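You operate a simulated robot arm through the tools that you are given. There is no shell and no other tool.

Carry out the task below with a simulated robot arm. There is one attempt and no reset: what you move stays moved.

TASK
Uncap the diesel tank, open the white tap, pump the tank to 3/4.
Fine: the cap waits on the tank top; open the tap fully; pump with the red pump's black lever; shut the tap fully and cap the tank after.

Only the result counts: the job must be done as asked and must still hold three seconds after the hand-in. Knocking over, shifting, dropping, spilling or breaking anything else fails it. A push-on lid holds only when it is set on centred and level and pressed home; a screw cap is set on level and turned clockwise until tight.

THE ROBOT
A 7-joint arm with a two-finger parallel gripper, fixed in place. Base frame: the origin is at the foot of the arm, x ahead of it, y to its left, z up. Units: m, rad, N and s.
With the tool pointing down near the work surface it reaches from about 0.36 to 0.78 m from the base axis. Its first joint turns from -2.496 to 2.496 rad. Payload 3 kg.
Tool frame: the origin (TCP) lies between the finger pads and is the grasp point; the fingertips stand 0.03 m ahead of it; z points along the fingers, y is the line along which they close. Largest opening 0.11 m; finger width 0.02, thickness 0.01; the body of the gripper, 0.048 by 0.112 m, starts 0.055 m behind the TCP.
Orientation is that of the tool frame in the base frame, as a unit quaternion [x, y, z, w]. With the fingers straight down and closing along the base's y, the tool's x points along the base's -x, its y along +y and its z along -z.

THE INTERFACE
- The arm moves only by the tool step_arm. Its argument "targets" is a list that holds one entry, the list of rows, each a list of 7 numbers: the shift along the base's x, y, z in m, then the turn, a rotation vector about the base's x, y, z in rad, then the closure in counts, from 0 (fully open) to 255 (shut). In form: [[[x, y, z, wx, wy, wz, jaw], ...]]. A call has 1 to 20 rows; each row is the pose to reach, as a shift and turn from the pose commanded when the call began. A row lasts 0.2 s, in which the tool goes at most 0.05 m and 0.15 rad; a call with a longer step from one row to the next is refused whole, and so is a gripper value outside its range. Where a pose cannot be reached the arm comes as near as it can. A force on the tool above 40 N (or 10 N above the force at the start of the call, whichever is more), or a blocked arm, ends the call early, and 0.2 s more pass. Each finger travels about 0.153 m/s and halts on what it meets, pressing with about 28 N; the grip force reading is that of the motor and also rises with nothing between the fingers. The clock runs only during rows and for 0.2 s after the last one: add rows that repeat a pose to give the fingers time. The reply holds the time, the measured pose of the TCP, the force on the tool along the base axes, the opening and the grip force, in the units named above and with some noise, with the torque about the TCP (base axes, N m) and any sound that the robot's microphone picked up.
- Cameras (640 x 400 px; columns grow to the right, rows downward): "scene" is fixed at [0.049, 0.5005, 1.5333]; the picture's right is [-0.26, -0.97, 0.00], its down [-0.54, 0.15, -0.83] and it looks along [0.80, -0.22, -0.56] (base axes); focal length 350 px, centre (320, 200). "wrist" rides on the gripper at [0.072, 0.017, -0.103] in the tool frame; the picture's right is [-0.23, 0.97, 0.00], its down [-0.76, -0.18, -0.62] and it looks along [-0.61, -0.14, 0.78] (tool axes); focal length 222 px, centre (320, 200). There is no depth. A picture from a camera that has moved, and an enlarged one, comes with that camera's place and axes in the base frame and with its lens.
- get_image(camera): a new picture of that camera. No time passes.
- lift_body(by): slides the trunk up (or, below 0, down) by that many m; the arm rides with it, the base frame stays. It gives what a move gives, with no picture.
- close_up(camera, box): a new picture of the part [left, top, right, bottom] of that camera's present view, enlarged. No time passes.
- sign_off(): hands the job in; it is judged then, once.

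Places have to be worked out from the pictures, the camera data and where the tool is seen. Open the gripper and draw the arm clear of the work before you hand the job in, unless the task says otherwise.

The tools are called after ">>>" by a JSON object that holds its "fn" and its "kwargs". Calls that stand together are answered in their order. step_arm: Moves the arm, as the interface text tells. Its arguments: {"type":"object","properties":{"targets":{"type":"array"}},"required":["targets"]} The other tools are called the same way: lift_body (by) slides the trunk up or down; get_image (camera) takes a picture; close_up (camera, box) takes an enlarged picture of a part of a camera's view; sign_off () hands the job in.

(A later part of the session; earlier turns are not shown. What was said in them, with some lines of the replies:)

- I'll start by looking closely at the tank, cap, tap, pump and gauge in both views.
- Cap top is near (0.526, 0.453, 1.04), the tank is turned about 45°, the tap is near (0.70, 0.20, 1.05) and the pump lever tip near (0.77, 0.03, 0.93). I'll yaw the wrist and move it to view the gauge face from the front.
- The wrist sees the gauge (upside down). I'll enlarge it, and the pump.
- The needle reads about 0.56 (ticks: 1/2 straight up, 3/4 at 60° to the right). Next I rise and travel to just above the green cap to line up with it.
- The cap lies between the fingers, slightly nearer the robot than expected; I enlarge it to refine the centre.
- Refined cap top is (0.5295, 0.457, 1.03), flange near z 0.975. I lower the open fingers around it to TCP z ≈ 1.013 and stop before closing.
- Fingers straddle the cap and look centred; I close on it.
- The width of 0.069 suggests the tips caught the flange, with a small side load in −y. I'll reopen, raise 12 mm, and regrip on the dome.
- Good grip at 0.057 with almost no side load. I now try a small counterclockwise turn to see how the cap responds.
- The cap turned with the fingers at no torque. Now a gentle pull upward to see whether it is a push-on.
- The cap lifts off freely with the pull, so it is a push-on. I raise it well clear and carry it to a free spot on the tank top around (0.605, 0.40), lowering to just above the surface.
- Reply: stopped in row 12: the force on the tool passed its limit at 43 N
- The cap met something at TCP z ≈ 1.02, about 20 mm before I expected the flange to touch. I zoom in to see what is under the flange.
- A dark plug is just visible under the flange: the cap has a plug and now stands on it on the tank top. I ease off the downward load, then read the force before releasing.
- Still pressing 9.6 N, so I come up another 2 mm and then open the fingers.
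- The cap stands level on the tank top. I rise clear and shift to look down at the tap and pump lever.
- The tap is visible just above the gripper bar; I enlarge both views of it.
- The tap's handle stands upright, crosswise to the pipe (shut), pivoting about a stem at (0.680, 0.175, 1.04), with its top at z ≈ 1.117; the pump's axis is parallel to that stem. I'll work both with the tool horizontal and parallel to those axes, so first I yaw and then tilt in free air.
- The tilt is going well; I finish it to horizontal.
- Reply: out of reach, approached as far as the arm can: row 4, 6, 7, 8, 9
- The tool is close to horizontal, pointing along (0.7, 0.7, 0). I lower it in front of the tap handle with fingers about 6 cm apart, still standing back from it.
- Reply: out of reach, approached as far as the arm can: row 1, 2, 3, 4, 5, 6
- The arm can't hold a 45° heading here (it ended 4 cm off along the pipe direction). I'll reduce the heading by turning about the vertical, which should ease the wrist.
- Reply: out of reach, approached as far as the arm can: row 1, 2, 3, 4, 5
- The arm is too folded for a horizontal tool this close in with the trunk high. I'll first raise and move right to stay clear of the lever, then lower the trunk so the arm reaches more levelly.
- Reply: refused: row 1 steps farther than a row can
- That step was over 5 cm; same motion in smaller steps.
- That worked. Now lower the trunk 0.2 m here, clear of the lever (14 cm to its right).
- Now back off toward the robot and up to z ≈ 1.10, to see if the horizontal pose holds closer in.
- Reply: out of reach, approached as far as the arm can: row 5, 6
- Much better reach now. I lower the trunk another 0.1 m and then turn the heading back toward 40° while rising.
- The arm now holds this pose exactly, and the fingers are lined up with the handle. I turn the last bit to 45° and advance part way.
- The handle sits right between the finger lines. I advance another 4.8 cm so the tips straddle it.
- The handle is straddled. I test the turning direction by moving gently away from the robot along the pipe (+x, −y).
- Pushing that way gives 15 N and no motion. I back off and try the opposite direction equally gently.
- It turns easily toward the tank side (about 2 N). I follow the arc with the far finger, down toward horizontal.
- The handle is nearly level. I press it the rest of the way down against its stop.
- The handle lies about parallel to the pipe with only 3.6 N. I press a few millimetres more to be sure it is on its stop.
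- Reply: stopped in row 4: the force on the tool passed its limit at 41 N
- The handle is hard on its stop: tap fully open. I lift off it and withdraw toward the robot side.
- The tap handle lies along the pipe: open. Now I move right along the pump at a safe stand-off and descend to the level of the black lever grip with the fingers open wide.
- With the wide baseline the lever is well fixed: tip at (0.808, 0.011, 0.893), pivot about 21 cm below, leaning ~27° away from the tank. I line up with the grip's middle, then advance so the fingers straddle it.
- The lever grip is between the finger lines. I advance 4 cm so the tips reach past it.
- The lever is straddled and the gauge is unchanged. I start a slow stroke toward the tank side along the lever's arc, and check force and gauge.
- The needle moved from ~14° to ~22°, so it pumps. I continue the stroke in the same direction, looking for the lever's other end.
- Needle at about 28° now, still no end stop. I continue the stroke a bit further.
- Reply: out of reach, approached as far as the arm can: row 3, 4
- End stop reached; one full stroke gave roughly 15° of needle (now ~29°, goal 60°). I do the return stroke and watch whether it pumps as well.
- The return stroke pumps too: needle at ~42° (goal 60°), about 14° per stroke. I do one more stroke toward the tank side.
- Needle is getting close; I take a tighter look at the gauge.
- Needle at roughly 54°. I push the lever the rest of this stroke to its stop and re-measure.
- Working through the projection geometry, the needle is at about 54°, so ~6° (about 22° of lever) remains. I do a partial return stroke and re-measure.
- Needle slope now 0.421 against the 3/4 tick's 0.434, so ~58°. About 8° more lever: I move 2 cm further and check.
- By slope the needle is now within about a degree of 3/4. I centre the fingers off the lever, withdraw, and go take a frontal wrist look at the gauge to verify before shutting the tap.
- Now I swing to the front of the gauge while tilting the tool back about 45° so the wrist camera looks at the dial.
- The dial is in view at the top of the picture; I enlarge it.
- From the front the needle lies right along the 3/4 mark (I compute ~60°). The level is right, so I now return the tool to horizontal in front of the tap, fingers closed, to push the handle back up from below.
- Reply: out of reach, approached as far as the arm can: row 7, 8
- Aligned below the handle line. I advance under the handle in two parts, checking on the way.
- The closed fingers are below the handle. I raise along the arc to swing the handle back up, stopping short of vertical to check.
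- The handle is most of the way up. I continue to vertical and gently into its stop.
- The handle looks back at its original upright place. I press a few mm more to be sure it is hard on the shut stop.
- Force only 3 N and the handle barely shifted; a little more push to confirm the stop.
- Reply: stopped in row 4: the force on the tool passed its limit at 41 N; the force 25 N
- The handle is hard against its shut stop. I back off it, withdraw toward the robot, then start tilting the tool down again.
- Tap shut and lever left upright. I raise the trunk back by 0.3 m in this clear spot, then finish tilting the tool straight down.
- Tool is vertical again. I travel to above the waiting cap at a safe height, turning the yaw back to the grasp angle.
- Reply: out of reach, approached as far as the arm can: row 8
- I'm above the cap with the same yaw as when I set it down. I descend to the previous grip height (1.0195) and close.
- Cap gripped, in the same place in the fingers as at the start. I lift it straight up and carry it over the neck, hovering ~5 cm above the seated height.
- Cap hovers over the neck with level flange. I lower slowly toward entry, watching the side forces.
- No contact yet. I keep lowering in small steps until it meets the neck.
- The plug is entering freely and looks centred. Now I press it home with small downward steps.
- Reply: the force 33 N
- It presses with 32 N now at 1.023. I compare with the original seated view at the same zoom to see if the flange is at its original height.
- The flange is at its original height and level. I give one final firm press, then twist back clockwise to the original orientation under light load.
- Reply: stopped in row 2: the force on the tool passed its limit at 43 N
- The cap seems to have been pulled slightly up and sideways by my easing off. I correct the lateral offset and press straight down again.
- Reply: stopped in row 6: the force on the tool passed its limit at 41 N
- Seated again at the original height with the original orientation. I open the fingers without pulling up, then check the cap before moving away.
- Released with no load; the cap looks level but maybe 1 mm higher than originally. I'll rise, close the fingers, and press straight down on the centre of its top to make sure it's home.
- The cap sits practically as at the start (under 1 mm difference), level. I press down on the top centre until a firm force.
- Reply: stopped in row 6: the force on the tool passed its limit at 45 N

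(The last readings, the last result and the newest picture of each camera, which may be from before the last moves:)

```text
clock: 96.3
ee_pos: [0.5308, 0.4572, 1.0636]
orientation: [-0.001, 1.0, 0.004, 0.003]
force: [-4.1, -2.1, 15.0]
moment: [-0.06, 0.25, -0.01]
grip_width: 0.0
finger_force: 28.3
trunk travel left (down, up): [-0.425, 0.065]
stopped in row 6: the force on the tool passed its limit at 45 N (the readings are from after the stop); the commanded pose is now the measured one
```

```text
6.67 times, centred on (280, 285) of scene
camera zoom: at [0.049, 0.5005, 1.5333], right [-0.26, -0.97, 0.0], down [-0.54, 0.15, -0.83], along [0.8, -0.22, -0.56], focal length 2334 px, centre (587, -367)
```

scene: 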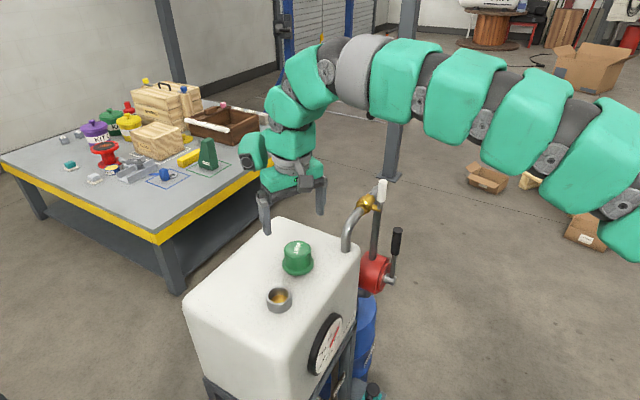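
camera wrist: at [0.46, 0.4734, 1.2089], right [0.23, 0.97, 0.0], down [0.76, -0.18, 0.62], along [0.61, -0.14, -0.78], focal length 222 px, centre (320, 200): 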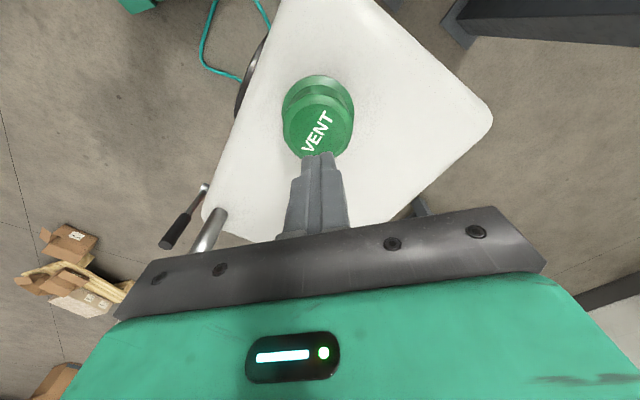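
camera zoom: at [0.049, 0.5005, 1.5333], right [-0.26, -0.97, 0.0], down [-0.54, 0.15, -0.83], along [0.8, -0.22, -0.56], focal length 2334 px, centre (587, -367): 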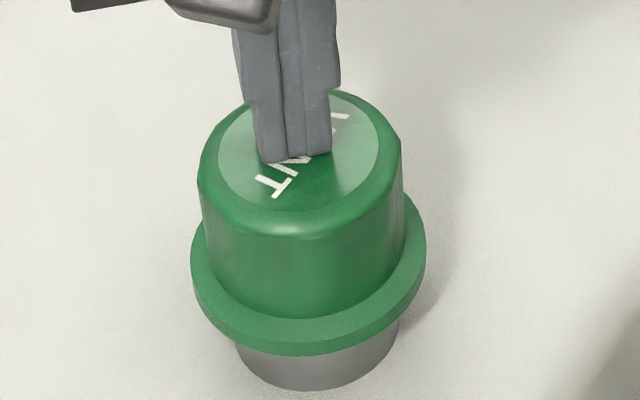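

A 45 N press gave no further travel: it's home. I rise clear, open the gripper and check cap, tap and gauge.

>>> {"fn": "step_arm", "kwargs": {"targets": [[[0, 0, 0.01, 0, 0, 0, 255], [0, 0, 0.05, 0, 0, 0, 255], [0, 0, 0.1, 0, 0, 0, 150], [0, 0, 0.15, 0, 0, 0, 0], [-0.03, -0.03, 0.17, 0, 0, 0, 0], [-0.06, -0.06, 0.18, 0, 0, 0, 0], [-0.08, -0.1, 0.18, 0, 0, 0, 0], [-0.09, -0.145, 0.18, 0, 0, 0, 0], [-0.09, -0.19, 0.18, 0, 0, 0, 0], [-0.09, -0.235, 0.18, 0, 0, 0, 0], [-0.09, -0.28, 0.18, 0, 0, 0, 0], [-0.09, -0.28, 0.18, 0, 0, 0, 0]]]}}

>>> {"fn": "get_image", "kwargs": {"camera": "scene"}}

>>> {"fn": "close_up", "kwargs": {"camera": "scene", "box": [250, 255, 310, 315]}}

>>> {"fn": "close_up", "kwargs": {"camera": "scene", "box": [318, 315, 350, 345]}}

>>> {"fn": "close_up", "kwargs": {"camera": "scene", "box": [330, 165, 420, 245]}}

>>> {"fn": "close_up", "kwargs": {"camera": "wrist", "box": [280, 0, 640, 230]}}

```text
clock: 98.9
ee_pos: [0.4433, 0.1769, 1.2431]
orientation: [-0.001, 1.0, 0.004, 0.001]
force: [0.3, 0.4, -0.3]
moment: [0.01, 0.01, 0.0]
grip_width: 0.1099
finger_force: 0.0
trunk travel left (down, up): [-0.425, 0.065]
```

```text
taken
```

scene: 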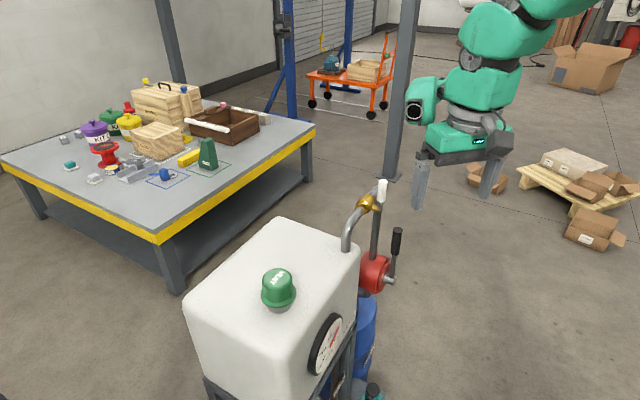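

```text
6.67 times, centred on (280, 285) of scene
camera zoom: at [0.049, 0.5005, 1.5333], right [-0.26, -0.97, 0.0], down [-0.54, 0.15, -0.83], along [0.8, -0.22, -0.56], focal length 2334 px, centre (587, -367)
```

zoom: 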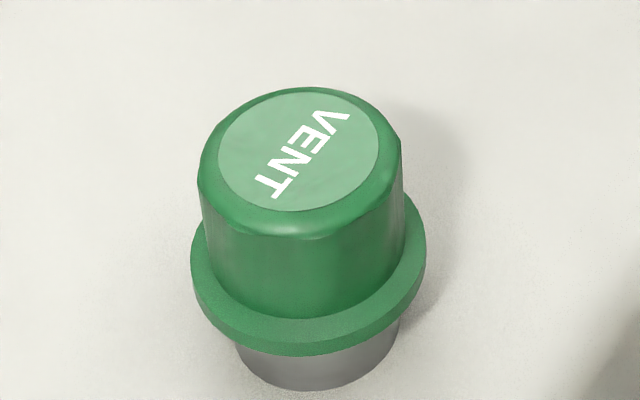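

```text
13.33 times, centred on (334, 330) of scene
camera zoom: at [0.049, 0.5005, 1.5333], right [-0.26, -0.97, 0.0], down [-0.54, 0.15, -0.83], along [0.8, -0.22, -0.56], focal length 4667 px, centre (133, -1533)
```

zoom: 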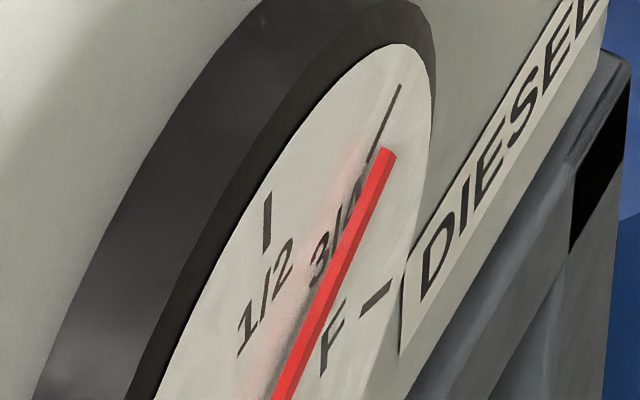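

```text
5.00 times, centred on (375, 205) of scene
camera zoom: at [0.049, 0.5005, 1.5333], right [-0.26, -0.97, 0.0], down [-0.54, 0.15, -0.83], along [0.8, -0.22, -0.56], focal length 1750 px, centre (45, 175)
```

zoom: 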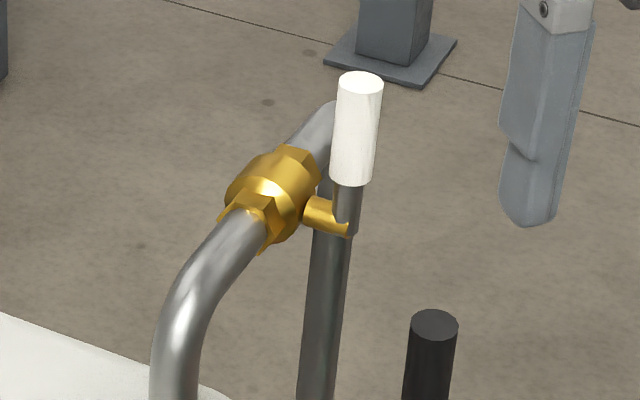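

```text
1.74 times, centred on (460, 115) of wrist
camera zoom: at [0.3708, 0.1937, 1.3461], right [0.22, 0.97, 0.01], down [0.76, -0.18, 0.63], along [0.61, -0.13, -0.78], focal length 386 px, centre (76, 348)
```

zoom: 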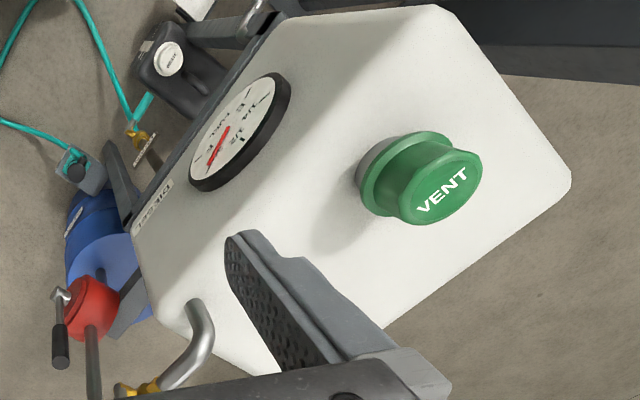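

Gauge unchanged at 3/4, tap upright, cap on. I take one more enlarged wrist look at the cap seat for levelness.

>>> {"fn": "close_up", "kwargs": {"camera": "wrist", "box": [470, 60, 570, 135]}}

>>> {"fn": "close_up", "kwargs": {"camera": "scene", "box": [255, 285, 305, 315]}}

```text
5.33 times, centred on (520, 98) of wrist
camera zoom: at [0.3708, 0.1937, 1.3461], right [0.22, 0.97, 0.01], down [0.76, -0.18, 0.63], along [0.61, -0.13, -0.78], focal length 1185 px, centre (-747, 747)
```

zoom: 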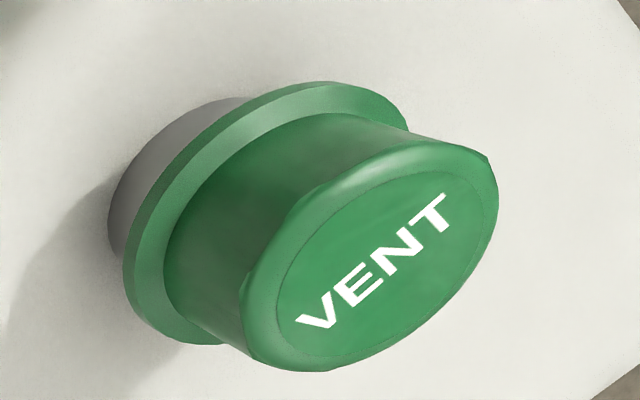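

```text
12.80 times, centred on (280, 300) of scene
camera zoom: at [0.049, 0.5005, 1.5333], right [-0.26, -0.97, 0.0], down [-0.54, 0.15, -0.83], along [0.8, -0.22, -0.56], focal length 4480 px, centre (832, -1080)
```

zoom: 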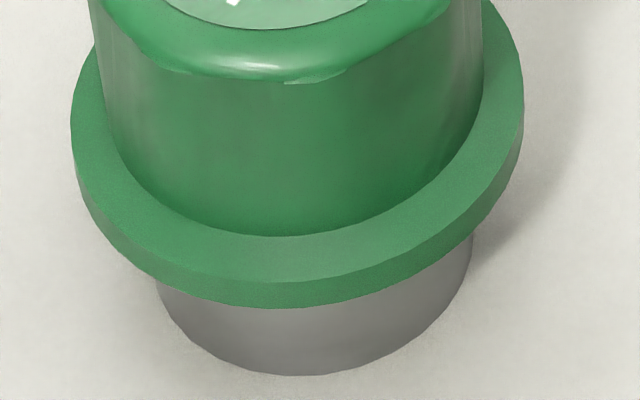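

The flange underside sits level on the neck rim all round and is centred. The tap is hard on its shut stop, the needle is at 3/4 and steady, and the arm is clear with the gripper open, so I hand in the job.

>>> {"fn": "sign_off", "kwargs": {}}

```text
The job is handed in.
```

I've handed the job in: the tank is at 3/4, the tap is shut and the cap is back on. I don't have the judge's result yet.

- **Level:** the gauge needle started a little above 1/2. After pumping I checked it face-on and it lay along the 3/4 mark. It hadn't moved when I looked again just before hand-in.
- **Pumping:** I used the black lever on the red pump and left it standing upright, mid-stroke.
- **Tap:** I opened it against its stop before pumping and pushed it back against the shut stop afterwards.
- **Cap:** it came off with a straight pull, so I treated it as push-on. It waited on the tank top while I pumped. When I eased off to turn it back to its starting angle it rose slightly, so I pressed it down again. A final press of about 45 N seems to have moved it no further. It looks level and centred, with the flange on the neck rim. It may sit about 1 mm higher than at the start, which is about the limit of what I can measure from the pictures.

The gripper is open and the arm is clear. I saw nothing knocked over, shifted or spilled.
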